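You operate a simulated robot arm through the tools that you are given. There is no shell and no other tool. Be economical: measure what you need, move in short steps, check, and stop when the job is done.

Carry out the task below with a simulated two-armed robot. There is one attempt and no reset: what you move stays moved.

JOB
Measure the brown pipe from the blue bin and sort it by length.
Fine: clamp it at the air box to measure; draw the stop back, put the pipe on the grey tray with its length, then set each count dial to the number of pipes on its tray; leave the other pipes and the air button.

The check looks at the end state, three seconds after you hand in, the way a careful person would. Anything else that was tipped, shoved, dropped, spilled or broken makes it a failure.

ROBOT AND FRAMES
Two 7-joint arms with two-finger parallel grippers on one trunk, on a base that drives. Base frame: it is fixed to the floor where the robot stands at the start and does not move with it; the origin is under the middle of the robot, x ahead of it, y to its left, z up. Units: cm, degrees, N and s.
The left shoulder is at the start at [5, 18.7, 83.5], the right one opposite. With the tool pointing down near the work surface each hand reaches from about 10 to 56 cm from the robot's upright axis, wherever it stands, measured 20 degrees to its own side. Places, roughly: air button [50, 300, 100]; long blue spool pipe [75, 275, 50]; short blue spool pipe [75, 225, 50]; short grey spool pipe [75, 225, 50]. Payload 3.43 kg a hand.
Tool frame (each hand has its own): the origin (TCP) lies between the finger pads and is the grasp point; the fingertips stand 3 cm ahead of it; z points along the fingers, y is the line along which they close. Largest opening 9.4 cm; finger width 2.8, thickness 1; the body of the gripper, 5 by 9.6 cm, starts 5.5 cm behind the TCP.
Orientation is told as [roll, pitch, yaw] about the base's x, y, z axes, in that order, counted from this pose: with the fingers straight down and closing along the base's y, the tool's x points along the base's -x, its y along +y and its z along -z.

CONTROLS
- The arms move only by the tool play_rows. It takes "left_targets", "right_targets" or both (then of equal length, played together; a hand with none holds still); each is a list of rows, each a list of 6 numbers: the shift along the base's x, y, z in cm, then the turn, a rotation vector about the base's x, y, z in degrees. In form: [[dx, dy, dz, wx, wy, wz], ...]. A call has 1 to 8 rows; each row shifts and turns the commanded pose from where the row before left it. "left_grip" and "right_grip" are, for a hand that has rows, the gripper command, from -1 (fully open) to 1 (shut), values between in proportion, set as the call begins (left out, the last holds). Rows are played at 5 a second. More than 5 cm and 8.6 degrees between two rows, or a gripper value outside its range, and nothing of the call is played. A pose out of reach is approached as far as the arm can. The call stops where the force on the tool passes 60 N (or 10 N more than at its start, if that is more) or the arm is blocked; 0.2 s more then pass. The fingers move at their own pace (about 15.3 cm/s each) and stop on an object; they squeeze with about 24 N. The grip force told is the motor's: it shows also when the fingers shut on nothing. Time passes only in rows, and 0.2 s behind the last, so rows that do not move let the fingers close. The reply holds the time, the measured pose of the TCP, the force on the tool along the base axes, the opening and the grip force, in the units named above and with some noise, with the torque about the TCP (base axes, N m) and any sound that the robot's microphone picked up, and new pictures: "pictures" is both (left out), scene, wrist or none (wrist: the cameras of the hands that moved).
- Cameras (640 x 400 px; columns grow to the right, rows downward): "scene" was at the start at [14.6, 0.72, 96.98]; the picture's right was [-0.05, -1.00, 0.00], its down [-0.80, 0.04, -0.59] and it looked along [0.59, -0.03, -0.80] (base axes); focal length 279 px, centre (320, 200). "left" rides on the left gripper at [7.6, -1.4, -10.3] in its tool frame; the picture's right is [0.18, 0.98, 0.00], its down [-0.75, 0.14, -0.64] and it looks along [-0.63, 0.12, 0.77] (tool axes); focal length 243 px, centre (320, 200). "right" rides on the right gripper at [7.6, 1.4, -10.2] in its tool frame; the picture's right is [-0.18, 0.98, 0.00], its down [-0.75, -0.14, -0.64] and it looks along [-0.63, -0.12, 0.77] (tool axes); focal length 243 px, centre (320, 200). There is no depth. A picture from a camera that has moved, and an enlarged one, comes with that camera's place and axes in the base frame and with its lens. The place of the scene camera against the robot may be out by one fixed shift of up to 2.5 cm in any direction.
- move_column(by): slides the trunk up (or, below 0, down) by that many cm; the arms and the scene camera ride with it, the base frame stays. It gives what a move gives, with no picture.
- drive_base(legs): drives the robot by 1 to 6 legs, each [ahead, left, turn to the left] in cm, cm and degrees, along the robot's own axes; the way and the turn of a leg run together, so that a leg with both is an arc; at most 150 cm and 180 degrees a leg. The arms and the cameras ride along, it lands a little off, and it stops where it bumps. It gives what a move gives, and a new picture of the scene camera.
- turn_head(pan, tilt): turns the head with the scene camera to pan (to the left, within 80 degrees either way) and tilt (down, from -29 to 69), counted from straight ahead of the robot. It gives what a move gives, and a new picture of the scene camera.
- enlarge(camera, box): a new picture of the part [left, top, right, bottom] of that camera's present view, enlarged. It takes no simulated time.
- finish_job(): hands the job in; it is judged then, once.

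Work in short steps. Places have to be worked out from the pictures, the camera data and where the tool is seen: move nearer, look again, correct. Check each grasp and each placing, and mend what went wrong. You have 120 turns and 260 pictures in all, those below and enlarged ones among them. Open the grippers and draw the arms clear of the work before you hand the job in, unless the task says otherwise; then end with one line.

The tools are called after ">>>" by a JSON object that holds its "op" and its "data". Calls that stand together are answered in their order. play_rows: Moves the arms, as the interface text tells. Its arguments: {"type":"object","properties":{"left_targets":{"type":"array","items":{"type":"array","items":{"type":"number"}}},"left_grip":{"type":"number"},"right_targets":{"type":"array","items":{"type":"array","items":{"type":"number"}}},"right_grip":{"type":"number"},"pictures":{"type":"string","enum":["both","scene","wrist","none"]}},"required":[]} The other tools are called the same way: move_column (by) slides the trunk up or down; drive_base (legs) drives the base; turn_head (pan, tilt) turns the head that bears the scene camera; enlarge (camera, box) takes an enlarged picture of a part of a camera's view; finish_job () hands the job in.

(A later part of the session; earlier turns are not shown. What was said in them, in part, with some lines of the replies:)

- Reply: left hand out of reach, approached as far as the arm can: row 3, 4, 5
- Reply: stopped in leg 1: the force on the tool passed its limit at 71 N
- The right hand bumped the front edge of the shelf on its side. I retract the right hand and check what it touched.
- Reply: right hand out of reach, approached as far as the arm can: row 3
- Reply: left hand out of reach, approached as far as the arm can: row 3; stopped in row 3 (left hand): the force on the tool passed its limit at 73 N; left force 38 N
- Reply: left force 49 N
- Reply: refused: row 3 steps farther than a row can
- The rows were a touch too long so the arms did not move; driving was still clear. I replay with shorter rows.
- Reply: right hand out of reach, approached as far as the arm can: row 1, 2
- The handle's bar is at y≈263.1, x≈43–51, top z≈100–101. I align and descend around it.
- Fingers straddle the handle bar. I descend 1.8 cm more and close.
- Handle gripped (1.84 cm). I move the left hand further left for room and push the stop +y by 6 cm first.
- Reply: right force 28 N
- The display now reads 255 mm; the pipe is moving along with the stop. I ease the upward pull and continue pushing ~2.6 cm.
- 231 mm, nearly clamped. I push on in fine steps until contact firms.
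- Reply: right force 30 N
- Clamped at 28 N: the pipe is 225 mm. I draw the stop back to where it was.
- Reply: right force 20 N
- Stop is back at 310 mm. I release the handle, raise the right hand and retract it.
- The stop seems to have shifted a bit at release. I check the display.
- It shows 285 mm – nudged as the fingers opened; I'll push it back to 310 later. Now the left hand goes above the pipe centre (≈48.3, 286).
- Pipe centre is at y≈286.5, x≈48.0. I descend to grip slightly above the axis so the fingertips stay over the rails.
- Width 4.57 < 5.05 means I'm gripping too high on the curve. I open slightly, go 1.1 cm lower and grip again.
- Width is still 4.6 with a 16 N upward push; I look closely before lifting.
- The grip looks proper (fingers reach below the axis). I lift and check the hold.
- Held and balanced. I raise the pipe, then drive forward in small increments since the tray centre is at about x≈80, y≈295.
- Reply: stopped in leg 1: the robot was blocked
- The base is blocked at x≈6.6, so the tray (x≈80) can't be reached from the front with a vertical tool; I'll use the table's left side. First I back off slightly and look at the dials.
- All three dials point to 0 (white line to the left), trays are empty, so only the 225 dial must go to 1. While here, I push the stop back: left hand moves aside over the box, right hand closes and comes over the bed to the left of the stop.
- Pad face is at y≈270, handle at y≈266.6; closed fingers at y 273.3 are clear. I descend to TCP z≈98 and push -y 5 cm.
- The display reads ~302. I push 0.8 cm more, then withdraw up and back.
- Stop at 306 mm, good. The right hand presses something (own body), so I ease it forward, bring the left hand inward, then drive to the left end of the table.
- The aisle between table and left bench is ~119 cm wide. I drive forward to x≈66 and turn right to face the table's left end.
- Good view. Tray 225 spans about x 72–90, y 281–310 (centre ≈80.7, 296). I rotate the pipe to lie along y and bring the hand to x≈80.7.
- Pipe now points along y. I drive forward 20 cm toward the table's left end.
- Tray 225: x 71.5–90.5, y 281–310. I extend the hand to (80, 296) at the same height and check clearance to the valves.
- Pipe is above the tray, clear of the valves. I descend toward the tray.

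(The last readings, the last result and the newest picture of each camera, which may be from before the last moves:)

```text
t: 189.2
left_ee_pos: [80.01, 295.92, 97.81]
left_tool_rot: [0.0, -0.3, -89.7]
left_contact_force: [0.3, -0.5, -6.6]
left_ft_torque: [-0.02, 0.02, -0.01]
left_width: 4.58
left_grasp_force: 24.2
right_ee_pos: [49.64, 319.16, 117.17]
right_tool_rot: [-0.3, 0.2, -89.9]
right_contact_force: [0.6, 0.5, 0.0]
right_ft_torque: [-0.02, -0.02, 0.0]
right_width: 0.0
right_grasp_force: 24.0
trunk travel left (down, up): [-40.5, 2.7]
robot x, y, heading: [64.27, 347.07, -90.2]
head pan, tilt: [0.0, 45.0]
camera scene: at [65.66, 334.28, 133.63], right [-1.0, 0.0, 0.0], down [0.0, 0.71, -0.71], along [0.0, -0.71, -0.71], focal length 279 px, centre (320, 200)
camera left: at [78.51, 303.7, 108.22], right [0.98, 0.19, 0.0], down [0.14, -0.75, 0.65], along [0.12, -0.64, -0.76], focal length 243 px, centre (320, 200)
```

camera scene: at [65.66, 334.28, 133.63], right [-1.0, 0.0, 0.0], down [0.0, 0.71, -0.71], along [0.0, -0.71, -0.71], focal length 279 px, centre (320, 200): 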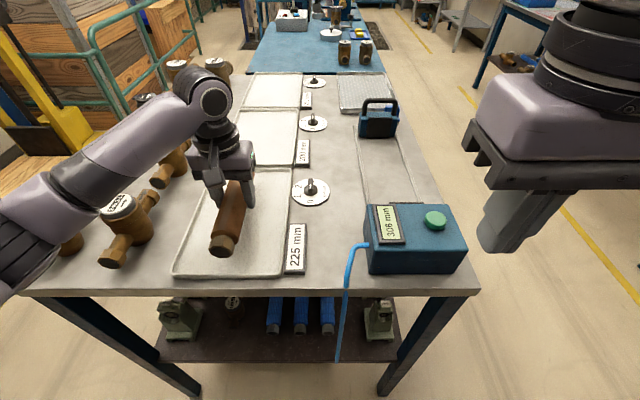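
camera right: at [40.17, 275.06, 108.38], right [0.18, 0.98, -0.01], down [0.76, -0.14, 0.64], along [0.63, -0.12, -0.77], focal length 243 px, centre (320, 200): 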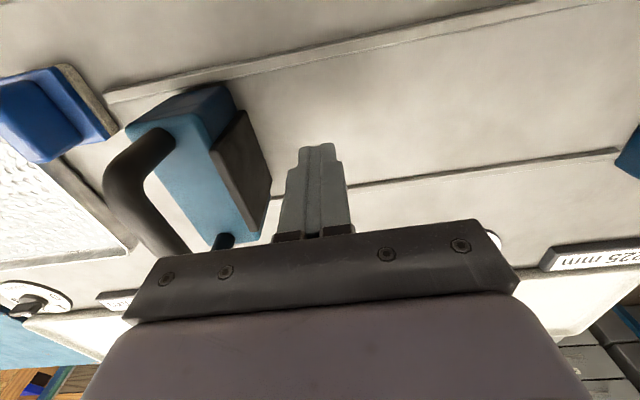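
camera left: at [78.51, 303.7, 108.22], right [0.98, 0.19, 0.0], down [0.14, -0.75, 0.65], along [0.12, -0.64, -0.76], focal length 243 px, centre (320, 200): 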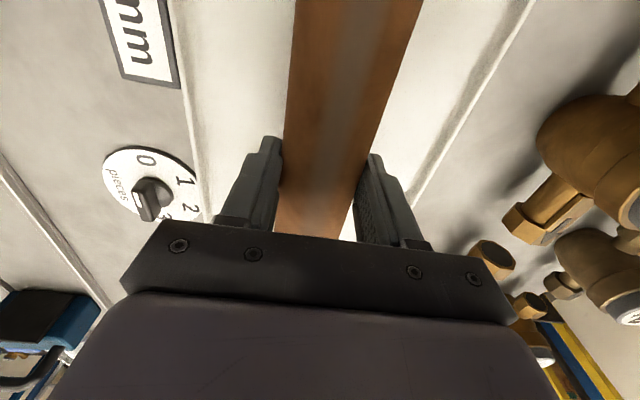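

The left forearm passes close above the valves. I raise the hand, lift the trunk, shift the base 10 cm to -x and bring the hand back over the tray so the forearm lies farther from the valves.

>>> {"op": "play_rows", "data": {"left_targets": [[0, 0, 4, 0, 0, 0], [0, 0, 4, 0, 0, 0], [0, 0, 2, 0, 0, 0]], "pictures": "none"}}

>>> {"op": "move_column", "data": {"by": 2.5}}

>>> {"op": "drive_base", "data": {"legs": [[0, -10, 0]]}}

>>> {"op": "play_rows", "data": {"left_targets": [[3.3, 0, 0, 0, 0, 0], [3.3, 0, 0, 0, 0, 0], [3.2, 0, 0, 0, 0, 0], [0, 0, -4, 0, 0, 0], [0, 0, -3, 0, 0, 0], [0, 0, 0, 0, 0, 0]], "pictures": "scene"}}

```text
t: 190.1
left_ee_pos: [80.13, 296.23, 107.98]
left_tool_rot: [0.1, -0.3, -89.7]
left_contact_force: [-0.2, -0.7, -4.5]
left_ft_torque: [0.0, -0.02, 0.0]
left_width: 4.58
left_grasp_force: 24.2
right_ee_pos: [49.73, 319.11, 117.22]
right_tool_rot: [-0.3, 0.4, -89.8]
right_contact_force: [-0.1, -1.2, 0.5]
right_ft_torque: [-0.03, -0.04, -0.03]
right_width: 0.0
right_grasp_force: 24.1
trunk travel left (down, up): [-40.5, 2.7]
robot x, y, heading: [64.15, 346.98, -90.1]
head pan, tilt: [0.0, 45.0]
```

```text
t: 190.8
left_ee_pos: [80.25, 296.21, 110.4]
left_tool_rot: [0.1, -0.3, -89.7]
left_contact_force: [-1.2, -0.2, -6.7]
left_ft_torque: [-0.01, 0.0, -0.03]
left_width: 4.58
left_grasp_force: 23.8
right_ee_pos: [49.61, 319.18, 119.69]
right_tool_rot: [-0.3, 0.2, -89.9]
right_contact_force: [-0.1, -0.2, -0.8]
right_ft_torque: [-0.03, -0.01, 0.0]
right_width: 0.0
right_grasp_force: 24.2
trunk travel left (down, up): [-43.0, 0.2]
robot x, y, heading: [64.17, 346.81, -90.0]
head pan, tilt: [0.0, 45.0]
```

```text
t: 192.3
left_ee_pos: [70.23, 296.17, 110.46]
left_tool_rot: [0.2, -0.3, -89.7]
left_contact_force: [-0.2, -0.8, -5.3]
left_ft_torque: [-0.04, -0.02, 0.0]
left_width: 4.6
left_grasp_force: 24.2
right_ee_pos: [39.8, 319.09, 119.61]
right_tool_rot: [-0.2, 0.3, -90.0]
right_contact_force: [-0.9, -0.8, 1.1]
right_ft_torque: [0.01, -0.03, -0.01]
right_width: 0.0
right_grasp_force: 23.9
trunk travel left (down, up): [-43.0, 0.2]
robot x, y, heading: [54.09, 347.24, -90.3]
head pan, tilt: [0.0, 45.0]
camera scene: at [55.69, 334.29, 136.13], right [-1.0, 0.0, 0.0], down [0.0, 0.71, -0.71], along [0.0, -0.71, -0.71], focal length 279 px, centre (320, 200)
```

scene: 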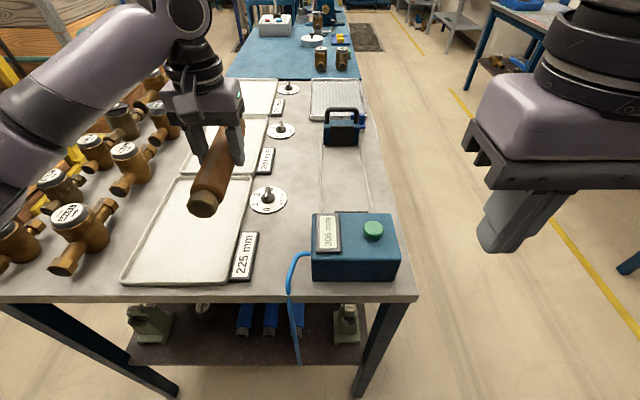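

```text
t: 193.7
left_ee_pos: [80.2, 296.46, 103.34]
left_tool_rot: [0.1, -0.3, -89.7]
left_contact_force: [-0.8, 0.0, -5.6]
left_ft_torque: [-0.02, -0.02, -0.02]
left_width: 4.58
left_grasp_force: 23.7
right_ee_pos: [39.84, 319.16, 119.57]
right_tool_rot: [-0.3, 0.4, -89.8]
right_contact_force: [0.0, 1.0, 0.5]
right_ft_torque: [-0.03, -0.02, 0.01]
right_width: 0.02
right_grasp_force: 24.2
trunk travel left (down, up): [-43.0, 0.2]
robot x, y, heading: [54.3, 347.39, -90.2]
head pan, tilt: [0.0, 45.0]
camera scene: at [55.73, 334.29, 136.13], right [-1.0, 0.0, 0.0], down [0.0, 0.71, -0.71], along [0.0, -0.71, -0.71], focal length 279 px, centre (320, 200)
```

scene: 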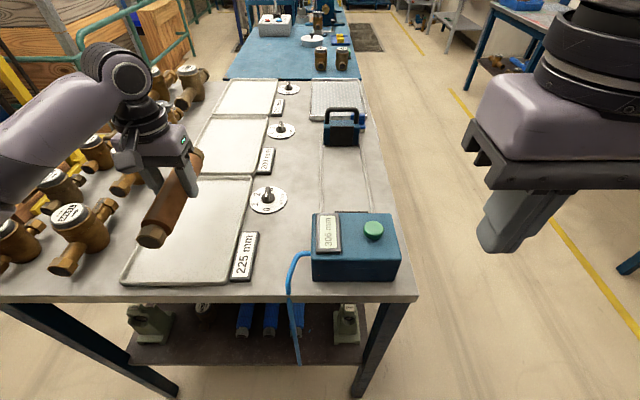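

The forearm is now higher relative to the valves. I continue down in steps and watch.

>>> {"op": "play_rows", "data": {"left_targets": [[0, -0.4, -3, 0, 0, 0], [0, 0, -2.5, 0, 0, 0], [0, 0, 0, 0, 0, 0]], "pictures": "scene"}}

>>> {"op": "enlarge", "data": {"camera": "scene", "box": [0, 60, 280, 300]}}

```text
t: 194.5
left_ee_pos: [80.15, 295.97, 97.91]
left_tool_rot: [0.1, -0.3, -89.7]
left_contact_force: [0.7, -0.1, -7.0]
left_ft_torque: [0.0, -0.02, 0.0]
left_width: 4.57
left_grasp_force: 24.1
right_ee_pos: [39.73, 319.04, 119.62]
right_tool_rot: [-0.3, 0.3, -89.9]
right_contact_force: [0.7, 0.1, -0.6]
right_ft_torque: [0.01, -0.01, -0.03]
right_width: 0.0
right_grasp_force: 23.6
trunk travel left (down, up): [-43.0, 0.2]
robot x, y, heading: [54.2, 347.32, -90.1]
head pan, tilt: [0.0, 45.0]
camera scene: at [55.73, 334.29, 136.13], right [-1.0, 0.0, 0.0], down [0.0, 0.71, -0.71], along [0.0, -0.71, -0.71], focal length 279 px, centre (320, 200)
```

scene: 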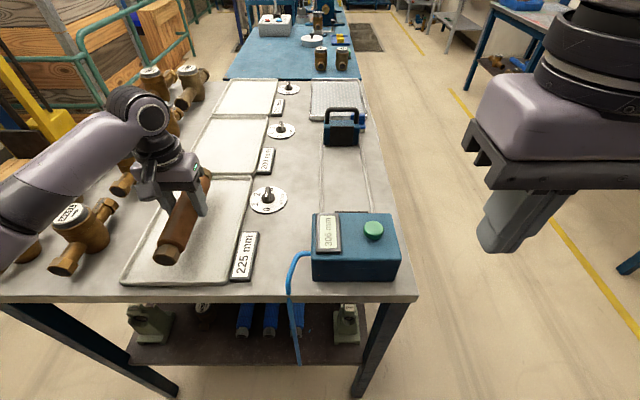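

```text
1.67 times, centred on (140, 180) of scene
camera zoom: at [55.73, 334.29, 136.13], right [-1.0, 0.0, 0.0], down [0.0, 0.71, -0.71], along [0.0, -0.71, -0.71], focal length 465 px, centre (620, 233)
```

zoom: 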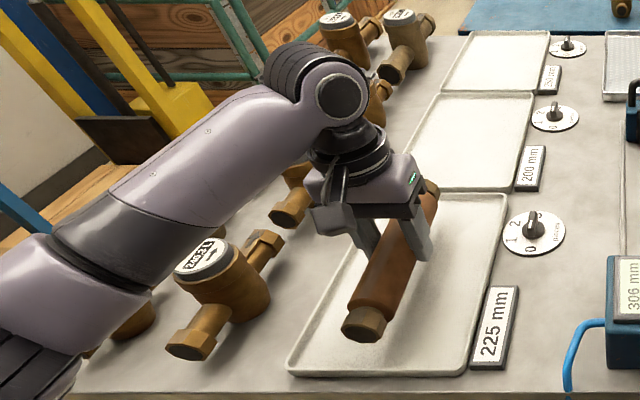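

Estimated forearm clearance to the nearest valve cap is adequate (≈7 cm sideways and ≈5+ cm up). I lower the last bit in small steps until the pipe touches.

>>> {"op": "play_rows", "data": {"left_targets": [[0, 0, -1, 0, 0, 0], [0, 0, -0.8, 0, 0, 0], [0, 0, -0.5, 0, 0, 0], [0, 0, 0, 0, 0, 0]], "pictures": "scene"}}

```text
t: 195.5
left_ee_pos: [80.06, 295.93, 95.5]
left_tool_rot: [0.1, -0.3, -89.6]
left_contact_force: [-1.0, 0.0, -5.6]
left_ft_torque: [-0.04, 0.02, -0.02]
left_width: 4.56
left_grasp_force: 24.2
right_ee_pos: [39.86, 319.12, 119.77]
right_tool_rot: [-0.4, 0.3, -90.0]
right_contact_force: [-0.1, 0.2, 0.0]
right_ft_torque: [-0.02, 0.0, 0.01]
right_width: 0.03
right_grasp_force: 24.2
trunk travel left (down, up): [-43.0, 0.2]
robot x, y, heading: [54.15, 347.1, -90.4]
head pan, tilt: [0.0, 45.0]
camera scene: at [55.74, 334.29, 136.13], right [-1.0, 0.0, 0.0], down [0.0, 0.71, -0.71], along [0.0, -0.71, -0.71], focal length 279 px, centre (320, 200)
```

scene: 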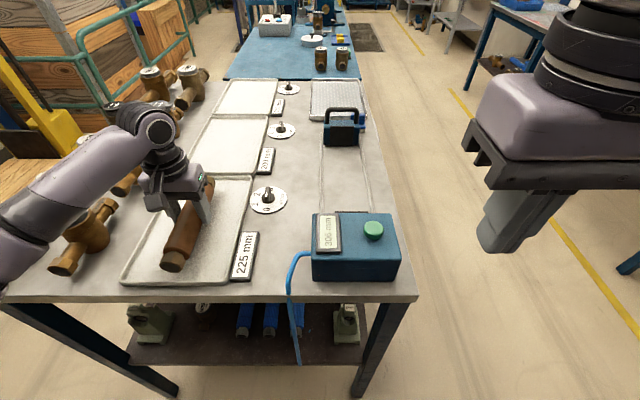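

Not yet touching; I keep lowering in 0.4 cm steps.

>>> {"op": "play_rows", "data": {"left_targets": [[0, 0, -0.4, 0, 0, 0], [0, 0, -0.4, 0, 0, 0], [0, 0, 0, 0, 0, 0]], "pictures": "none"}}

>>> {"op": "play_rows", "data": {"left_targets": [[0, 0, -0.3, 0, 0, 0], [0, 0, 0, 0, 0, 0]], "pictures": "none"}}

```text
t: 196.3
left_ee_pos: [80.03, 295.86, 94.86]
left_tool_rot: [0.1, -0.3, -89.7]
left_contact_force: [-0.6, -0.4, -6.4]
left_ft_torque: [-0.01, -0.01, -0.01]
left_width: 4.57
left_grasp_force: 23.8
right_ee_pos: [39.78, 319.18, 119.67]
right_tool_rot: [-0.3, 0.3, -89.9]
right_contact_force: [0.3, 0.0, 0.4]
right_ft_torque: [-0.01, 0.01, 0.0]
right_width: 0.01
right_grasp_force: 24.8
trunk travel left (down, up): [-43.0, 0.2]
robot x, y, heading: [54.53, 347.35, -90.0]
head pan, tilt: [0.0, 45.0]
```

```text
t: 196.9
left_ee_pos: [80.18, 295.74, 94.6]
left_tool_rot: [0.1, -0.3, -89.7]
left_contact_force: [-0.4, -0.4, -5.2]
left_ft_torque: [-0.04, 0.05, -0.03]
left_width: 4.55
left_grasp_force: 24.3
right_ee_pos: [39.75, 319.1, 119.66]
right_tool_rot: [-0.2, 0.4, -89.8]
right_contact_force: [-0.4, 0.2, -0.2]
right_ft_torque: [0.01, 0.03, -0.01]
right_width: 0.0
right_grasp_force: 23.8
trunk travel left (down, up): [-43.0, 0.2]
robot x, y, heading: [54.35, 347.63, -90.2]
head pan, tilt: [0.0, 45.0]
```

>>> {"op": "play_rows", "data": {"left_targets": [[0, 0, -0.3, 0, 0, 0], [0, 0, 0, 0, 0, 0]], "pictures": "none"}}

>>> {"op": "play_rows", "data": {"left_targets": [[0, 0, -0.3, 0, 0, 0], [0, 0, 0, 0, 0, 0]], "pictures": "scene"}}

```text
t: 197.5
left_ee_pos: [80.15, 295.83, 94.41]
left_tool_rot: [0.2, -0.5, -89.7]
left_contact_force: [2.2, 0.7, 8.6]
left_ft_torque: [0.69, -0.02, -0.08]
left_width: 4.57
left_grasp_force: 24.6
right_ee_pos: [39.73, 319.18, 119.64]
right_tool_rot: [-0.3, 0.3, -89.9]
right_contact_force: [0.0, 0.1, -0.1]
right_ft_torque: [-0.02, 0.02, -0.03]
right_width: 0.01
right_grasp_force: 24.5
trunk travel left (down, up): [-43.0, 0.2]
robot x, y, heading: [54.13, 347.03, -89.7]
head pan, tilt: [0.0, 45.0]
```

```text
t: 198.1
left_ee_pos: [80.22, 295.86, 94.42]
left_tool_rot: [0.1, -0.7, -89.7]
left_contact_force: [4.5, 2.9, 27.0]
left_ft_torque: [0.63, -0.09, -0.17]
left_width: 4.61
left_grasp_force: 24.3
right_ee_pos: [39.76, 319.39, 119.73]
right_tool_rot: [-0.3, 0.1, -90.0]
right_contact_force: [0.1, 0.1, 0.0]
right_ft_torque: [-0.01, 0.01, 0.02]
right_width: 0.0
right_grasp_force: 24.3
trunk travel left (down, up): [-43.0, 0.2]
robot x, y, heading: [54.4, 347.18, -90.2]
head pan, tilt: [0.0, 45.0]
camera scene: at [55.66, 334.61, 136.21], right [-1.0, 0.0, 0.0], down [0.0, 0.71, -0.71], along [0.0, -0.71, -0.71], focal length 279 px, centre (320, 200)
```

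scene: 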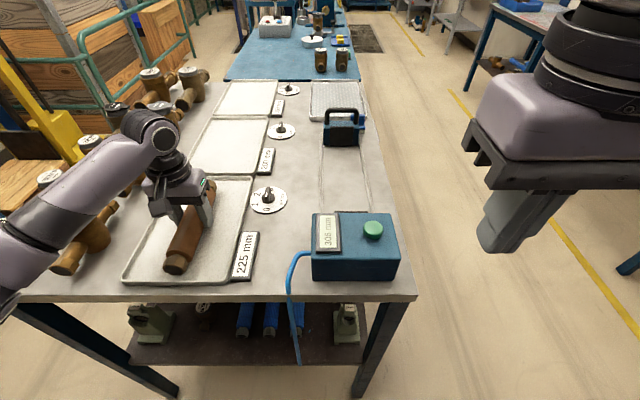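

The pipe rests on the tray. I relieve the pressure, open the fingers and lift.

>>> {"op": "play_rows", "data": {"left_targets": [[0, 0, 0.4, 0, 0, 0], [0, 0, 0, 0, 0, 0]], "pictures": "none"}}

>>> {"op": "play_rows", "data": {"left_targets": [[0, 0, 0, 0, 0, 0], [0, 0, 0.3, 0, 0, 0], [0, 0, 1.2, 0, 0, 0], [0, 0, 3, 0, 0, 0], [0, 0, 4, 0, 0, 0], [0, 0, 4, 0, 0, 0], [0, 0, 4, 0, 0, 0], [0, 0, 0, 0, 0, 0]], "left_grip": -0.4, "pictures": "both"}}

```text
t: 198.7
left_ee_pos: [80.12, 295.85, 94.42]
left_tool_rot: [0.1, -0.6, -89.6]
left_contact_force: [4.9, -0.4, 11.9]
left_ft_torque: [-0.62, -0.12, 0.1]
left_width: 4.6
left_grasp_force: 24.2
right_ee_pos: [39.74, 319.34, 119.65]
right_tool_rot: [-0.4, 0.2, -89.9]
right_contact_force: [0.0, -0.1, 0.1]
right_ft_torque: [-0.01, 0.04, 0.01]
right_width: 0.01
right_grasp_force: 24.3
trunk travel left (down, up): [-43.0, 0.2]
robot x, y, heading: [54.22, 347.44, -89.9]
head pan, tilt: [0.0, 45.0]
```

```text
t: 200.5
left_ee_pos: [80.01, 295.59, 111.14]
left_tool_rot: [0.1, -0.3, -89.7]
left_contact_force: [0.5, -0.2, 0.0]
left_ft_torque: [0.03, 0.0, -0.01]
left_width: 6.57
left_grasp_force: 0.0
right_ee_pos: [39.81, 319.18, 119.6]
right_tool_rot: [-0.3, 0.2, -89.9]
right_contact_force: [-0.3, 0.5, 0.2]
right_ft_torque: [0.0, -0.02, 0.01]
right_width: 0.0
right_grasp_force: 24.1
trunk travel left (down, up): [-43.0, 0.2]
robot x, y, heading: [54.23, 347.29, -90.0]
head pan, tilt: [0.0, 45.0]
camera scene: at [55.73, 334.32, 136.14], right [-1.0, 0.0, 0.0], down [0.0, 0.71, -0.71], along [0.0, -0.71, -0.71], focal length 279 px, centre (320, 200)
camera left: at [78.47, 303.29, 121.35], right [0.98, 0.19, 0.0], down [0.14, -0.75, 0.65], along [0.12, -0.63, -0.76], focal length 243 px, centre (320, 200)
```

scene: 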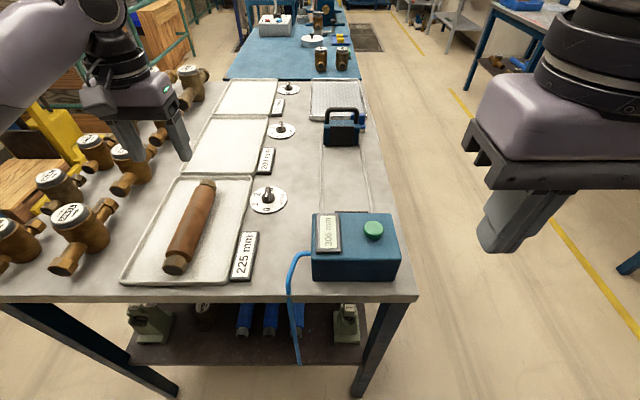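
left: 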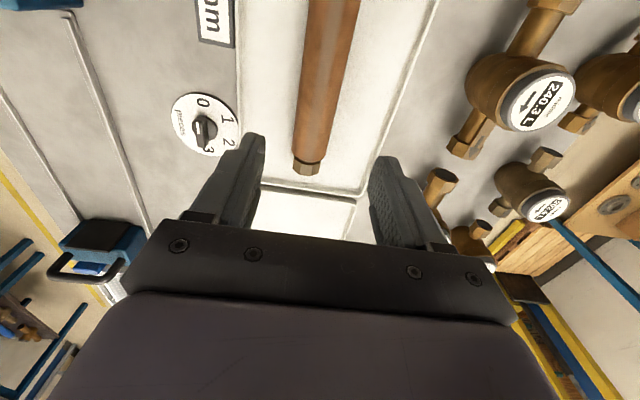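

The pipe lies well inside the 225 tray. Now the dial at about (66.5, 288): I check its pointer from this wrist view.

>>> {"op": "enlarge", "data": {"camera": "left", "box": [160, 80, 250, 170]}}

>>> {"op": "enlarge", "data": {"camera": "scene", "box": [230, 60, 320, 220]}}

```text
4.44 times, centred on (205, 125) of left
camera zoom: at [78.47, 303.29, 121.35], right [0.98, 0.19, 0.0], down [0.14, -0.75, 0.65], along [0.12, -0.63, -0.76], focal length 1078 px, centre (831, 533)
```

zoom: 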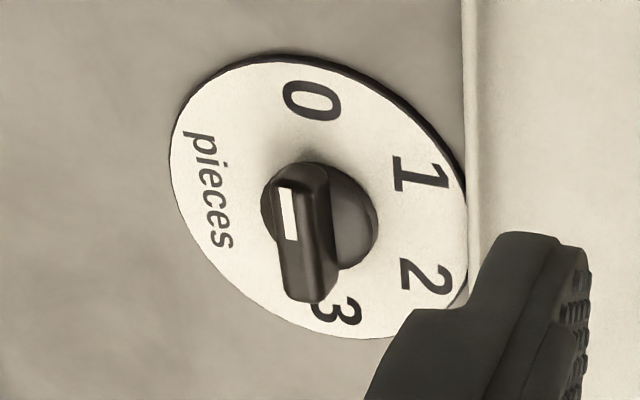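

```text
2.50 times, centred on (275, 140) of scene
camera zoom: at [55.73, 334.32, 136.14], right [-1.0, 0.0, 0.0], down [0.0, 0.71, -0.71], along [0.0, -0.71, -0.71], focal length 697 px, centre (432, 350)
```

zoom: 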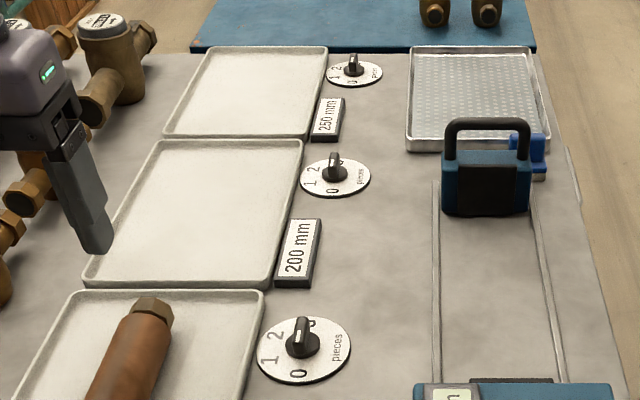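

The pointer (white line) is at 0, the marks are 60° apart, and the dial centre is at ≈(66.65, 288.0). I drive 2.5 cm closer, narrow the fingers to 3.5 cm and go above the knob.

>>> {"op": "drive_base", "data": {"legs": [[2.5, 0, 0]]}}

>>> {"op": "play_rows", "data": {"left_targets": [[-4, -1, 0, 0, 0, 0], [-4, -1.5, 0, 0, 0, 0], [-4, -1.5, 0, 0, 0, 0], [-1.3, -1, 0, 0, 0, 0], [0, 0, 0, 0, 0, 0]], "left_grip": 0.25, "pictures": "both"}}

```text
t: 201.3
left_ee_pos: [80.05, 293.17, 110.96]
left_tool_rot: [0.1, -0.3, -89.6]
left_contact_force: [0.3, -0.3, 0.0]
left_ft_torque: [0.0, 0.03, 0.01]
left_width: 6.56
left_grasp_force: 0.1
right_ee_pos: [39.71, 316.6, 119.63]
right_tool_rot: [-0.3, 0.4, -89.9]
right_contact_force: [0.3, -0.4, -0.6]
right_ft_torque: [0.0, 0.0, 0.01]
right_width: 0.01
right_grasp_force: 23.5
trunk travel left (down, up): [-43.0, 0.2]
robot x, y, heading: [54.24, 344.93, -90.4]
head pan, tilt: [0.0, 45.0]
camera scene: at [55.71, 331.78, 136.12], right [-1.0, 0.0, 0.0], down [0.0, 0.71, -0.71], along [0.0, -0.71, -0.71], focal length 279 px, centre (320, 200)
```

scene: 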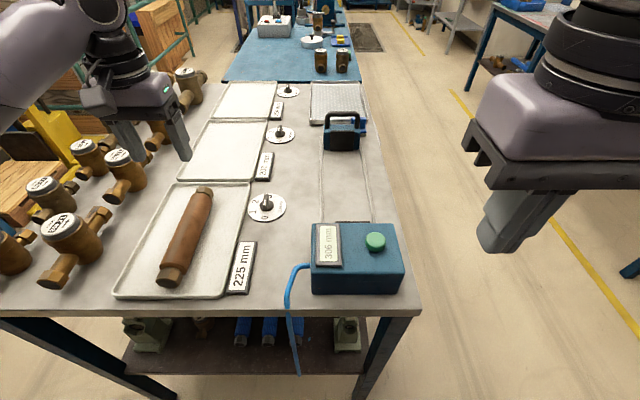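

```text
t: 202.5
left_ee_pos: [66.91, 288.01, 110.92]
left_tool_rot: [0.1, -0.5, -89.7]
left_contact_force: [0.6, 0.0, 0.2]
left_ft_torque: [0.0, 0.0, -0.01]
left_width: 3.53
left_grasp_force: 0.0
right_ee_pos: [39.75, 316.79, 119.66]
right_tool_rot: [-0.3, 0.2, -89.9]
right_contact_force: [-0.2, 0.3, -0.6]
right_ft_torque: [0.02, -0.02, -0.03]
right_width: 0.03
right_grasp_force: 24.0
trunk travel left (down, up): [-43.0, 0.2]
robot x, y, heading: [54.19, 344.61, -89.9]
head pan, tilt: [0.0, 45.0]
camera scene: at [55.71, 331.9, 136.14], right [-1.0, 0.0, 0.0], down [0.0, 0.71, -0.71], along [0.0, -0.71, -0.71], focal length 279 px, centre (320, 200)
camera left: at [65.22, 295.63, 121.27], right [0.98, 0.19, 0.0], down [0.14, -0.75, 0.65], along [0.12, -0.64, -0.76], focal length 243 px, centre (320, 200)
```

scene: 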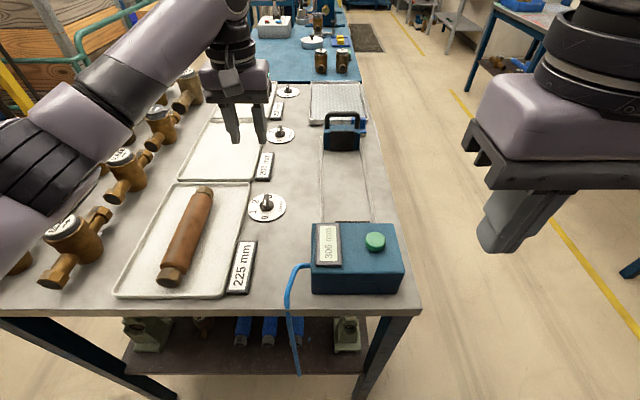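
left: 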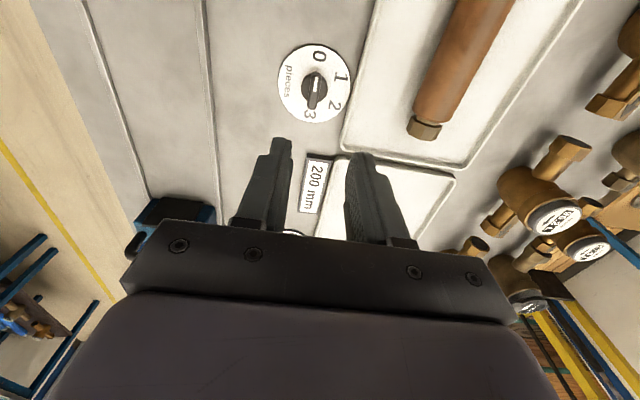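

Refined knob centre ≈(66.3, 287.9). I adjust and lower to TCP z≈100.

>>> {"op": "play_rows", "data": {"left_targets": [[-0.5, 0, -4, 0, 0, 0], [0, 0, -4, 0, 0, 0], [0, 0, -2.7, 0, 0, 0], [0, 0, 0, 0, 0, 0]], "pictures": "both"}}

```text
t: 203.5
left_ee_pos: [66.37, 288.22, 100.25]
left_tool_rot: [0.0, -0.4, -89.7]
left_contact_force: [-0.2, -0.5, -0.1]
left_ft_torque: [0.02, -0.03, -0.01]
left_width: 3.56
left_grasp_force: 0.1
right_ee_pos: [39.77, 316.81, 119.86]
right_tool_rot: [-0.3, 0.2, -89.9]
right_contact_force: [-0.1, -0.2, 1.0]
right_ft_torque: [-0.01, -0.01, 0.0]
right_width: 0.0
right_grasp_force: 23.8
trunk travel left (down, up): [-43.0, 0.2]
robot x, y, heading: [54.16, 344.36, -90.1]
head pan, tilt: [0.0, 45.0]
camera scene: at [55.71, 331.91, 136.14], right [-1.0, 0.0, 0.0], down [0.0, 0.71, -0.71], along [0.0, -0.71, -0.71], focal length 279 px, centre (320, 200)
camera left: at [64.77, 295.9, 110.52], right [0.98, 0.19, 0.0], down [0.14, -0.75, 0.65], along [0.12, -0.64, -0.76], focal length 243 px, centre (320, 200)
```

scene: 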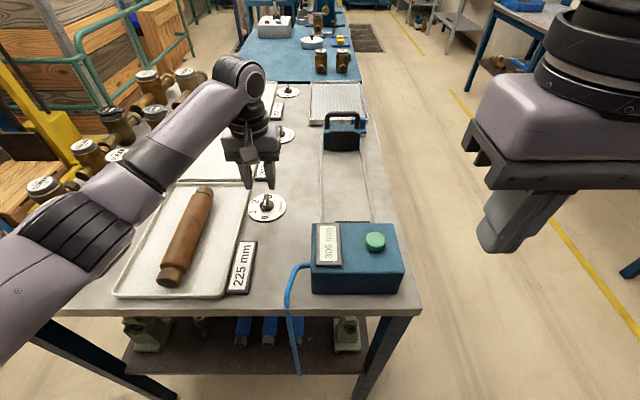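
left: 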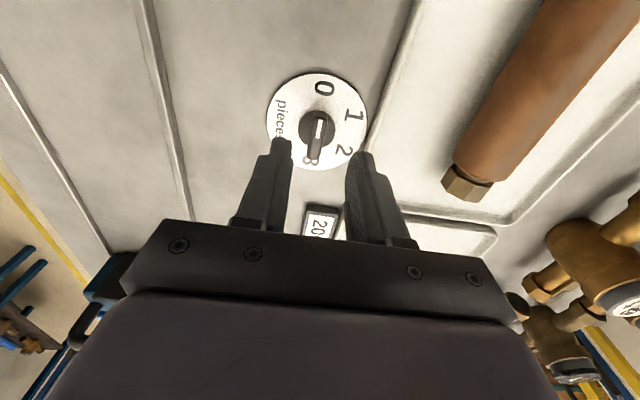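

Knob is centred between the fingers. I lower 2 cm with a look at the elbow's clearance.

>>> {"op": "play_rows", "data": {"left_targets": [[-0.3, -0.1, -2, 0, 0, 0], [0, 0, 0, 0, 0, 0]], "pictures": "none"}}

>>> {"op": "turn_head", "data": {"pan": 30, "tilt": 50}}

>>> {"op": "enlarge", "data": {"camera": "left", "box": [220, 60, 420, 230]}}

```text
t: 204.1
left_ee_pos: [66.2, 288.12, 98.37]
left_tool_rot: [0.1, -0.3, -89.7]
left_contact_force: [-0.1, 0.3, 0.0]
left_ft_torque: [0.03, -0.01, 0.01]
left_width: 3.54
left_grasp_force: 0.1
right_ee_pos: [39.68, 316.64, 119.61]
right_tool_rot: [-0.3, 0.2, -90.0]
right_contact_force: [0.6, -0.3, 0.2]
right_ft_torque: [0.0, 0.03, -0.01]
right_width: 0.02
right_grasp_force: 24.1
trunk travel left (down, up): [-43.0, 0.2]
robot x, y, heading: [54.55, 344.46, -90.2]
head pan, tilt: [0.0, 45.0]
```

```text
t: 205.1
left_ee_pos: [65.95, 288.03, 98.47]
left_tool_rot: [0.1, -0.3, -89.7]
left_contact_force: [-1.1, 0.4, -0.4]
left_ft_torque: [0.0, 0.02, -0.03]
left_width: 3.54
left_grasp_force: 0.1
right_ee_pos: [39.71, 316.68, 119.75]
right_tool_rot: [-0.3, 0.2, -89.9]
right_contact_force: [0.1, 0.8, 0.1]
right_ft_torque: [-0.02, 0.03, 0.02]
right_width: 0.0
right_grasp_force: 24.2
trunk travel left (down, up): [-43.0, 0.2]
robot x, y, heading: [54.36, 344.67, -90.0]
head pan, tilt: [30.0, 50.0]
camera scene: at [59.56, 333.35, 135.45], right [-0.87, -0.5, 0.0], down [-0.38, 0.66, -0.64], along [0.32, -0.56, -0.77], focal length 279 px, centre (320, 200)
```

scene: 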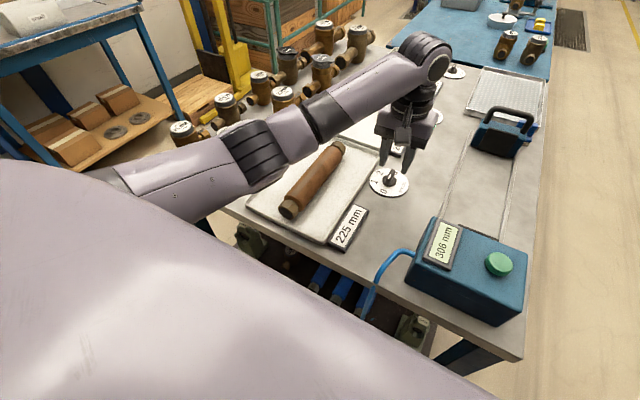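

```text
2.35 times, centred on (320, 145) of left
camera zoom: at [64.45, 295.71, 108.66], right [0.98, 0.19, 0.0], down [0.14, -0.75, 0.65], along [0.12, -0.64, -0.76], focal length 571 px, centre (320, 329)
```

zoom: 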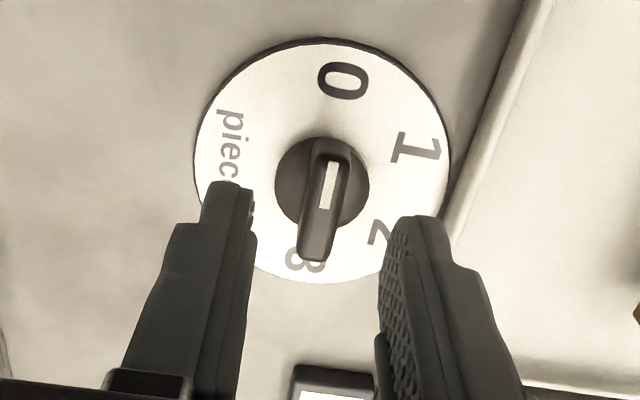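

Arm is clear of valves, knob well centred. I descend 2.3 cm and close on the knob.

>>> {"op": "play_rows", "data": {"left_targets": [[0, 0.1, -1.2, 0, 0, 0], [0, 0, -0.7, 0, 0, 0], [0, 0, -0.4, 0, 0, 0], [0, 0, 0, 0, 0, 0]], "pictures": "none"}}

>>> {"op": "play_rows", "data": {"left_targets": [[0, 0, 0, 0, 0, 0], [0, 0, 0, 0, 0, 0], [0, 0, 0, 0, 0, 0]], "left_grip": 1, "pictures": "wrist"}}

```text
t: 206.1
left_ee_pos: [65.86, 288.16, 96.07]
left_tool_rot: [0.1, -0.4, -89.6]
left_contact_force: [0.4, -0.7, 0.1]
left_ft_torque: [0.02, 0.02, 0.0]
left_width: 3.55
left_grasp_force: 0.1
right_ee_pos: [39.77, 316.77, 119.73]
right_tool_rot: [-0.4, 0.1, -90.0]
right_contact_force: [0.3, 0.5, -0.3]
right_ft_torque: [0.01, 0.01, 0.01]
right_width: 0.0
right_grasp_force: 24.5
trunk travel left (down, up): [-43.0, 0.2]
robot x, y, heading: [54.21, 344.71, -90.3]
head pan, tilt: [30.0, 50.0]
```

```text
t: 206.9
left_ee_pos: [65.84, 288.16, 96.06]
left_tool_rot: [0.1, -0.5, -89.7]
left_contact_force: [-0.2, 0.5, 0.3]
left_ft_torque: [-0.03, 0.01, 0.01]
left_width: 0.0
left_grasp_force: 24.3
right_ee_pos: [39.79, 316.74, 119.6]
right_tool_rot: [-0.3, 0.2, -89.9]
right_contact_force: [-1.0, 0.2, -0.8]
right_ft_torque: [-0.01, -0.01, -0.03]
right_width: 0.02
right_grasp_force: 24.0
trunk travel left (down, up): [-43.0, 0.2]
robot x, y, heading: [53.8, 344.79, -90.5]
head pan, tilt: [30.0, 50.0]
camera left: at [64.33, 295.81, 106.36], right [0.98, 0.19, 0.0], down [0.14, -0.75, 0.65], along [0.12, -0.64, -0.76], focal length 243 px, centre (320, 200)
```

left: 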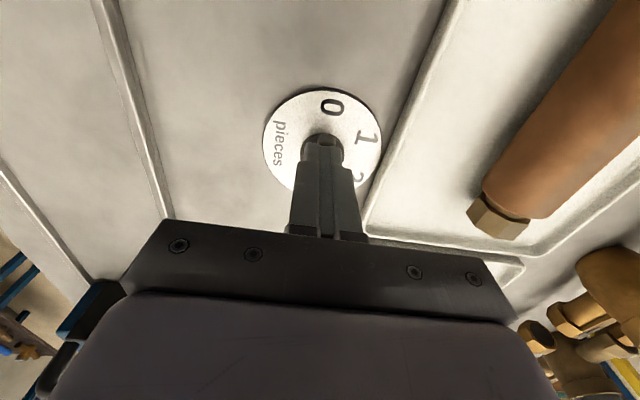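

The fingers closed above the knob, so it is lower than assumed (top ≈92.7), and its position corrects to ≈(66.2, 287.3). I open, shift and go lower.

>>> {"op": "play_rows", "data": {"left_targets": [[0, 0, 0.5, 0, 0, 0], [0.3, -0.8, 0, 0, 0, 0], [0, 0, -1, 0, 0, 0], [0, 0, -0.6, 0, 0, 0], [0, 0, -0.5, 0, 0, 0], [0, 0, 0, 0, 0, 0]], "left_grip": 0.25, "pictures": "wrist"}}

```text
t: 208.3
left_ee_pos: [66.33, 287.35, 94.48]
left_tool_rot: [0.1, -0.4, -89.7]
left_contact_force: [0.5, 0.2, -0.3]
left_ft_torque: [0.01, 0.02, -0.03]
left_width: 3.55
left_grasp_force: 0.1
right_ee_pos: [39.76, 316.7, 119.69]
right_tool_rot: [-0.4, 0.2, -90.0]
right_contact_force: [-0.2, 0.2, -0.9]
right_ft_torque: [0.01, -0.04, 0.0]
right_width: 0.0
right_grasp_force: 23.7
trunk travel left (down, up): [-43.0, 0.2]
robot x, y, heading: [54.53, 345.02, -90.0]
head pan, tilt: [30.0, 50.0]
camera left: at [64.68, 295.07, 104.81], right [0.98, 0.19, 0.0], down [0.14, -0.75, 0.65], along [0.12, -0.64, -0.76], focal length 243 px, centre (320, 200)
```

left: 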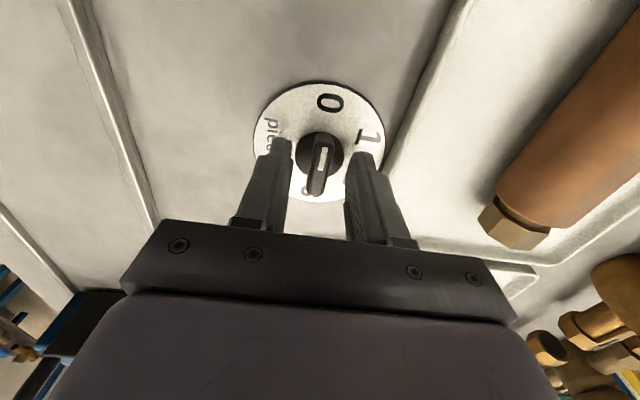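

The knob bar is between the fingers. I lower 0.4 cm and close.

>>> {"op": "play_rows", "data": {"left_targets": [[0, 0, -0.4, 0, 0, 0], [0, 0, 0, 0, 0, 0]], "pictures": "none"}}

>>> {"op": "play_rows", "data": {"left_targets": [[0, 0, 0, 0, 0, 0], [0, 0, 0, 0, 0, 0], [0, 0, 0, 0, 0, 0]], "left_grip": 1, "pictures": "wrist"}}

```text
t: 208.9
left_ee_pos: [66.31, 287.45, 94.08]
left_tool_rot: [0.0, -0.3, -89.6]
left_contact_force: [0.1, -0.4, 0.3]
left_ft_torque: [0.0, 0.03, 0.0]
left_width: 3.52
left_grasp_force: 0.1
right_ee_pos: [39.63, 316.75, 119.64]
right_tool_rot: [-0.3, 0.2, -89.8]
right_contact_force: [0.1, -0.6, -0.6]
right_ft_torque: [0.05, 0.0, 0.02]
right_width: 0.0
right_grasp_force: 24.3
trunk travel left (down, up): [-43.0, 0.2]
robot x, y, heading: [54.2, 344.95, -89.9]
head pan, tilt: [30.0, 50.0]
```

```text
t: 209.7
left_ee_pos: [66.27, 287.42, 94.44]
left_tool_rot: [0.1, -0.6, -89.6]
left_contact_force: [4.4, -4.9, 18.0]
left_ft_torque: [0.29, -0.02, -0.21]
left_width: 1.18
left_grasp_force: 44.7
right_ee_pos: [39.74, 316.71, 119.71]
right_tool_rot: [-0.3, 0.2, -89.9]
right_contact_force: [0.6, 0.2, -1.2]
right_ft_torque: [-0.04, -0.01, -0.01]
right_width: 0.01
right_grasp_force: 23.8
trunk travel left (down, up): [-43.0, 0.2]
robot x, y, heading: [54.52, 344.53, -89.9]
head pan, tilt: [30.0, 50.0]
camera left: at [64.7, 295.14, 104.66], right [0.98, 0.19, 0.0], down [0.14, -0.75, 0.65], along [0.12, -0.64, -0.76], focal length 243 px, centre (320, 200)
```

left: 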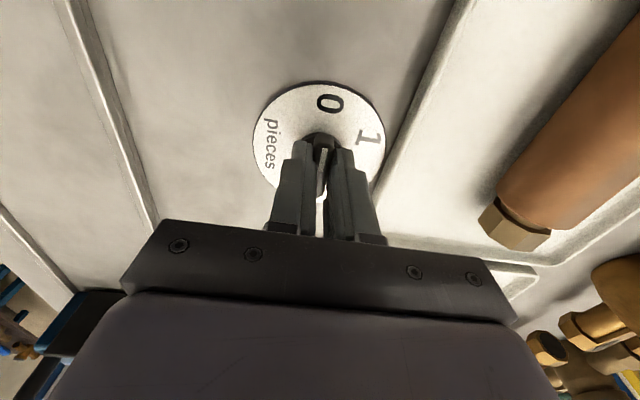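

Knob gripped (1.18 cm). I turn it clockwise (−z) by 60° in 7.5° rows.

>>> {"op": "play_rows", "data": {"left_targets": [[0, 0, 0, 0, 0, -7.5], [0, 0, 0, 0, 0, -7.5], [0, 0, 0, 0, 0, -7.5], [0, 0, 0, 0, 0, -7.5], [0, 0, 0, 0, 0, 0]], "pictures": "wrist"}}

```text
t: 210.9
left_ee_pos: [66.55, 287.52, 94.46]
left_tool_rot: [0.3, -0.7, -119.7]
left_contact_force: [12.5, -6.7, 22.6]
left_ft_torque: [-0.4, 0.15, 0.03]
left_width: 1.19
left_grasp_force: 45.4
right_ee_pos: [39.84, 316.88, 119.69]
right_tool_rot: [-0.5, 0.1, -89.9]
right_contact_force: [-0.6, 0.2, -0.3]
right_ft_torque: [0.01, 0.01, -0.01]
right_width: 0.0
right_grasp_force: 23.5
trunk travel left (down, up): [-43.0, 0.2]
robot x, y, heading: [54.38, 344.65, -90.2]
head pan, tilt: [30.0, 50.0]
camera left: at [68.85, 294.83, 104.65], right [0.94, -0.33, 0.0], down [-0.25, -0.72, 0.65], along [-0.21, -0.62, -0.76], focal length 243 px, centre (320, 200)
```

left: 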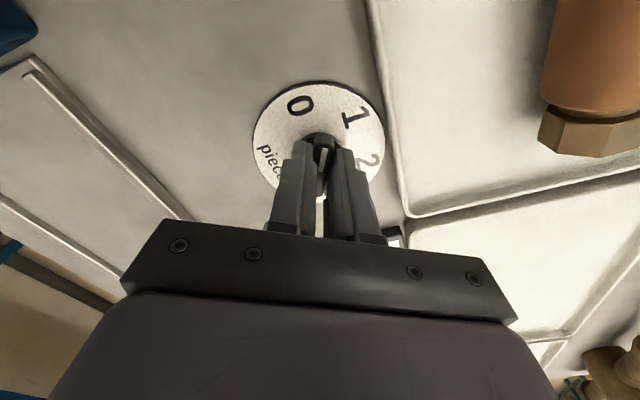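

It turns smoothly. I complete the other 30°, easing +0.2 cm in x.

>>> {"op": "play_rows", "data": {"left_targets": [[0.1, 0, 0, 0, 0, -7.5], [0.1, 0, 0, 0, 0, -7.5], [0, 0, 0, 0, 0, -7.5], [0, 0, 0, 0, 0, -7.5], [0, 0, 0, 0, 0, 0]], "pictures": "wrist"}}

```text
t: 212.1
left_ee_pos: [66.48, 287.27, 94.39]
left_tool_rot: [0.5, -0.7, -149.8]
left_contact_force: [8.4, -9.0, 26.6]
left_ft_torque: [0.05, 0.28, 0.0]
left_width: 1.18
left_grasp_force: 45.5
right_ee_pos: [39.78, 316.98, 119.61]
right_tool_rot: [-0.2, 0.1, -89.9]
right_contact_force: [-0.1, 0.6, 0.8]
right_ft_torque: [-0.02, 0.0, -0.01]
right_width: 0.03
right_grasp_force: 23.6
trunk travel left (down, up): [-43.0, 0.2]
robot x, y, heading: [54.22, 344.79, -90.3]
head pan, tilt: [30.0, 50.0]
camera left: at [72.33, 292.48, 104.64], right [0.65, -0.76, 0.01], down [-0.58, -0.49, 0.65], along [-0.49, -0.43, -0.76], focal length 243 px, centre (320, 200)
```

left: 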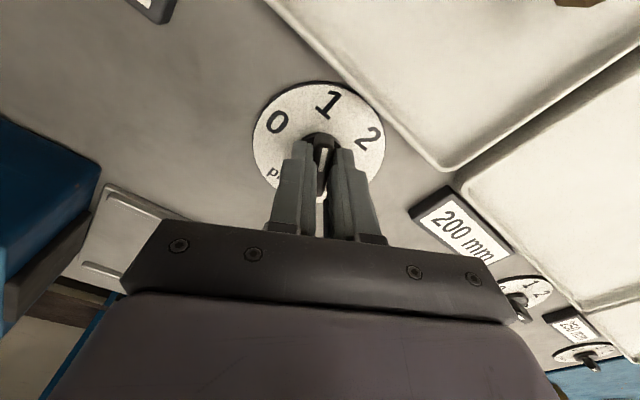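

The knob now points at 1. I open a little, lift straight up and check.

>>> {"op": "play_rows", "data": {"left_targets": [[0, 0, 0, 0, 0, 0], [0, 0, 0, 0, 0, 0], [0, 0, 1.5, 0, 0, 0], [0, 0, 3, 0, 0, 0], [0, 0, 4, 0, 0, 0], [0, 0, 4, 0, 0, 0], [0, 0, 0, 0, 0, 0]], "left_grip": 0.3, "pictures": "wrist"}}

>>> {"op": "enlarge", "data": {"camera": "left", "box": [250, 40, 400, 150]}}

```text
t: 213.7
left_ee_pos: [66.35, 287.37, 106.72]
left_tool_rot: [0.0, -0.3, -149.7]
left_contact_force: [0.1, -0.2, 0.4]
left_ft_torque: [-0.01, -0.03, -0.02]
left_width: 3.29
left_grasp_force: 0.0
right_ee_pos: [39.83, 316.66, 119.68]
right_tool_rot: [-0.3, 0.3, -89.9]
right_contact_force: [-0.7, -0.6, -0.3]
right_ft_torque: [-0.03, -0.03, 0.0]
right_width: 0.02
right_grasp_force: 23.7
trunk travel left (down, up): [-43.0, 0.2]
robot x, y, heading: [54.04, 345.06, -90.3]
head pan, tilt: [30.0, 50.0]
camera left: at [72.1, 292.48, 116.96], right [0.65, -0.76, 0.0], down [-0.58, -0.5, 0.65], along [-0.49, -0.42, -0.76], focal length 243 px, centre (320, 200)
```

left: 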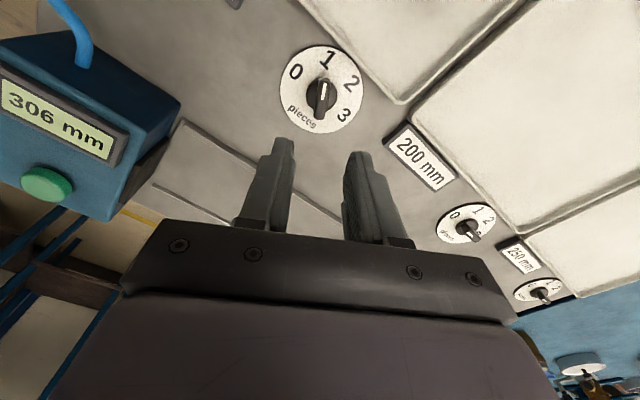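

```text
3.64 times, centred on (325, 95) of left
camera zoom: at [72.1, 292.48, 116.96], right [0.65, -0.76, 0.0], down [-0.58, -0.5, 0.65], along [-0.49, -0.42, -0.76], focal length 882 px, centre (302, 582)
```

zoom: 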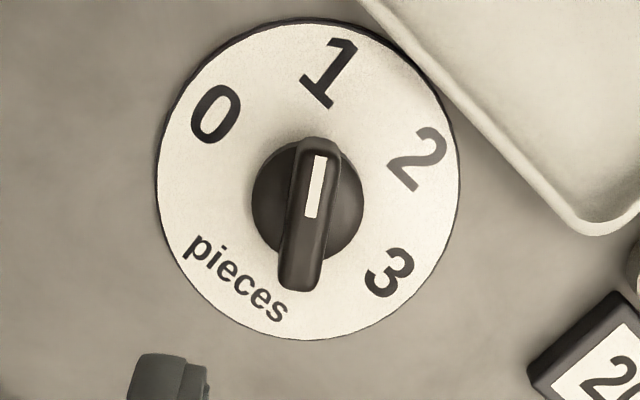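

Pointer is clearly on 1. I raise and withdraw the left arm, open both grippers, back away and verify the scene.

>>> {"op": "play_rows", "data": {"left_targets": [[0, 0, 4, 0, 0, 0], [0, 0, 3, 0, 0, 8], [0, 2, 0, 0, 0, 8], [0, 3, 0, 0, 0, 8], [0, 3, 0, 0, 0, 8], [0, 3, 0, 0, 0, 8], [0, 3, 0, 0, 0, 8], [0, 0, 0, 0, 0, 8]], "left_grip": -1, "pictures": "none"}}

>>> {"op": "drive_base", "data": {"legs": [[-22, 0, 0]]}}

>>> {"op": "play_rows", "data": {"right_targets": [[0, 0, 0, 0, 0, 0], [0, 0, 0, 0, 0, 0]], "right_grip": -1, "pictures": "none"}}

>>> {"op": "turn_head", "data": {"pan": 0, "tilt": 42}}

>>> {"op": "enlarge", "data": {"camera": "scene", "box": [180, 40, 440, 220]}}

```text
t: 215.5
left_ee_pos: [66.43, 301.48, 113.37]
left_tool_rot: [0.1, -0.2, -93.7]
left_contact_force: [-0.1, -1.2, 0.8]
left_ft_torque: [0.05, -0.01, 0.01]
left_width: 9.4
left_grasp_force: 0.2
right_ee_pos: [39.74, 316.75, 119.65]
right_tool_rot: [-0.3, 0.2, -89.9]
right_contact_force: [0.3, 0.3, -0.7]
right_ft_torque: [0.0, -0.05, 0.01]
right_width: 0.0
right_grasp_force: 24.3
trunk travel left (down, up): [-43.0, 0.2]
robot x, y, heading: [54.3, 344.67, -90.3]
head pan, tilt: [30.0, 50.0]
```

```text
t: 217.1
left_ee_pos: [66.53, 323.21, 113.38]
left_tool_rot: [0.1, -0.4, -93.7]
left_contact_force: [0.7, 0.7, -0.4]
left_ft_torque: [-0.04, -0.01, -0.01]
left_width: 9.4
left_grasp_force: 0.1
right_ee_pos: [39.87, 338.52, 119.64]
right_tool_rot: [-0.3, 0.2, -89.9]
right_contact_force: [0.9, 0.7, -0.1]
right_ft_torque: [-0.07, -0.02, 0.0]
right_width: 0.01
right_grasp_force: 23.8
trunk travel left (down, up): [-43.0, 0.2]
robot x, y, heading: [54.06, 366.62, -90.1]
head pan, tilt: [30.0, 50.0]
camera scene: at [59.59, 355.14, 135.46], right [-0.87, -0.5, 0.0], down [-0.38, 0.66, -0.64], along [0.32, -0.56, -0.77], focal length 279 px, centre (320, 200)
```

scene: 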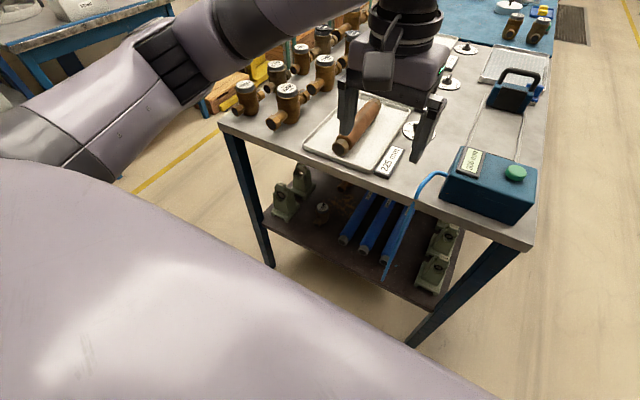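

```text
t: 217.7
left_ee_pos: [66.49, 323.08, 113.42]
left_tool_rot: [0.1, -0.2, -93.6]
left_contact_force: [0.0, 0.9, -0.1]
left_ft_torque: [0.01, 0.0, -0.01]
left_width: 9.38
left_grasp_force: 0.1
right_ee_pos: [39.87, 338.4, 119.62]
right_tool_rot: [-0.2, 0.2, -89.9]
right_contact_force: [0.2, 0.2, 0.2]
right_ft_torque: [0.01, -0.01, 0.01]
right_width: 9.4
right_grasp_force: 0.2
trunk travel left (down, up): [-43.0, 0.2]
robot x, y, heading: [54.3, 366.35, -90.0]
head pan, tilt: [30.0, 50.0]
```

```text
t: 218.7
left_ee_pos: [66.47, 323.16, 113.43]
left_tool_rot: [0.1, -0.3, -93.6]
left_contact_force: [0.5, -0.5, -0.2]
left_ft_torque: [0.0, 0.01, 0.01]
left_width: 9.43
left_grasp_force: 0.1
right_ee_pos: [39.9, 338.43, 119.52]
right_tool_rot: [-0.4, 0.2, -89.9]
right_contact_force: [-0.7, 0.2, 0.6]
right_ft_torque: [0.0, -0.01, -0.03]
right_width: 9.42
right_grasp_force: 0.1
trunk travel left (down, up): [-43.0, 0.2]
robot x, y, heading: [54.17, 366.05, -90.0]
head pan, tilt: [0.0, 42.0]
camera scene: at [55.74, 353.37, 136.57], right [-1.0, 0.0, 0.0], down [0.0, 0.67, -0.74], along [0.0, -0.74, -0.67], focal length 279 px, centre (320, 200)
```

scene: 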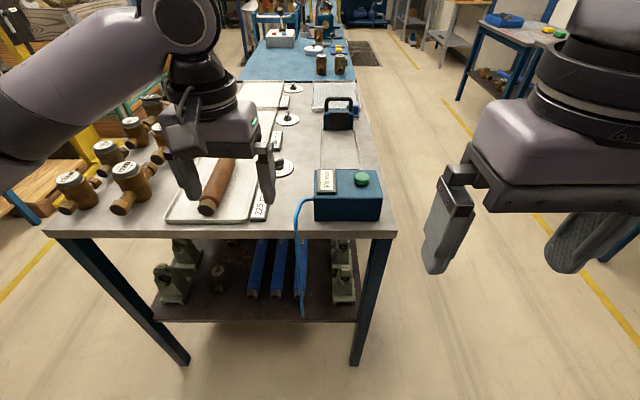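

```text
2.22 times, centred on (310, 130) of scene
camera zoom: at [55.74, 353.37, 136.57], right [-1.0, 0.0, 0.0], down [0.0, 0.67, -0.74], along [0.0, -0.74, -0.67], focal length 620 px, centre (342, 356)
```

zoom: 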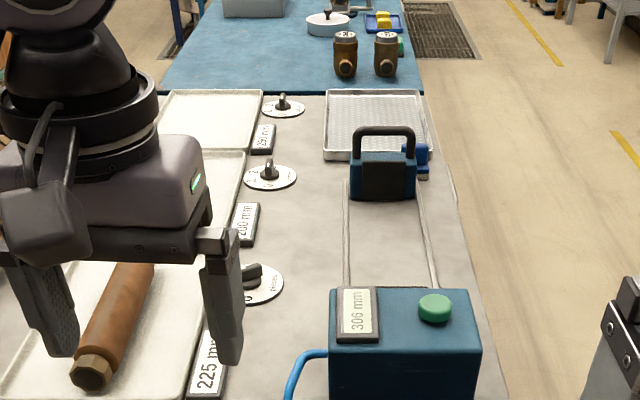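

Everything is in place: pipe on the 225 tray, its dial at 1, others at 0, stop drawn back, button untouched. I back off a little more for clearance and hand in.

>>> {"op": "drive_base", "data": {"legs": [[-10, 0, 0]]}}

>>> {"op": "enlarge", "data": {"camera": "scene", "box": [200, 60, 340, 200]}}

```text
t: 219.8
left_ee_pos: [66.53, 333.13, 113.4]
left_tool_rot: [0.1, -0.4, -93.5]
left_contact_force: [-0.2, 0.1, 0.6]
left_ft_torque: [-0.06, 0.01, -0.01]
left_width: 9.4
left_grasp_force: 0.0
right_ee_pos: [39.85, 348.34, 119.64]
right_tool_rot: [-0.3, 0.2, -89.7]
right_contact_force: [0.9, 0.6, 0.0]
right_ft_torque: [0.0, -0.04, -0.04]
right_width: 9.39
right_grasp_force: 0.1
trunk travel left (down, up): [-43.0, 0.2]
robot x, y, heading: [54.69, 376.23, -89.5]
head pan, tilt: [0.0, 42.0]
camera scene: at [55.75, 363.35, 136.59], right [-1.0, 0.0, 0.0], down [0.0, 0.67, -0.74], along [0.0, -0.74, -0.67], focal length 279 px, centre (320, 200)
```

scene: 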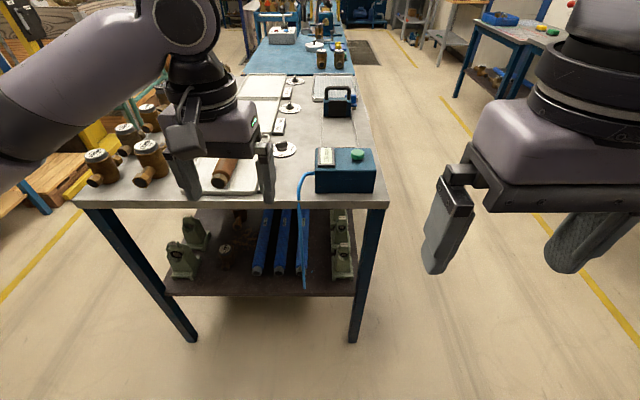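

```text
2.86 times, centred on (270, 130) of scene
camera zoom: at [55.75, 363.35, 136.59], right [-1.0, 0.0, 0.0], down [0.0, 0.67, -0.74], along [0.0, -0.74, -0.67], focal length 797 px, centre (463, 400)
```

zoom: 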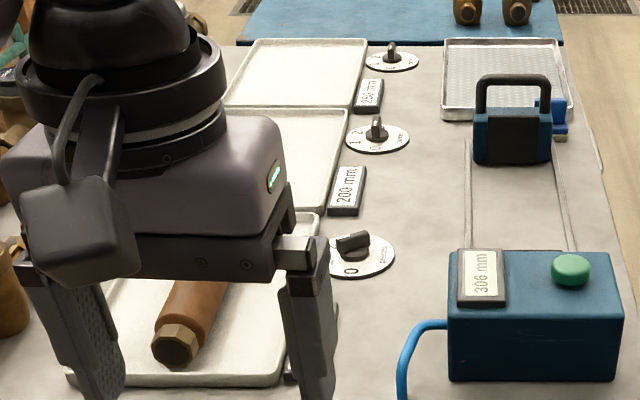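

The final view confirms the state; I hand in.

>>> {"op": "finish_job", "data": {}}

```text
The job is handed in.
```

The brown pipe measured 225 mm at the air box and now lies on the 225 mm tray. That tray's dial is set to 1 and the other two are at 0. The stop is drawn back to a 306 mm gap (310 mm at the start), and I did not touch the other pipes or the air button.
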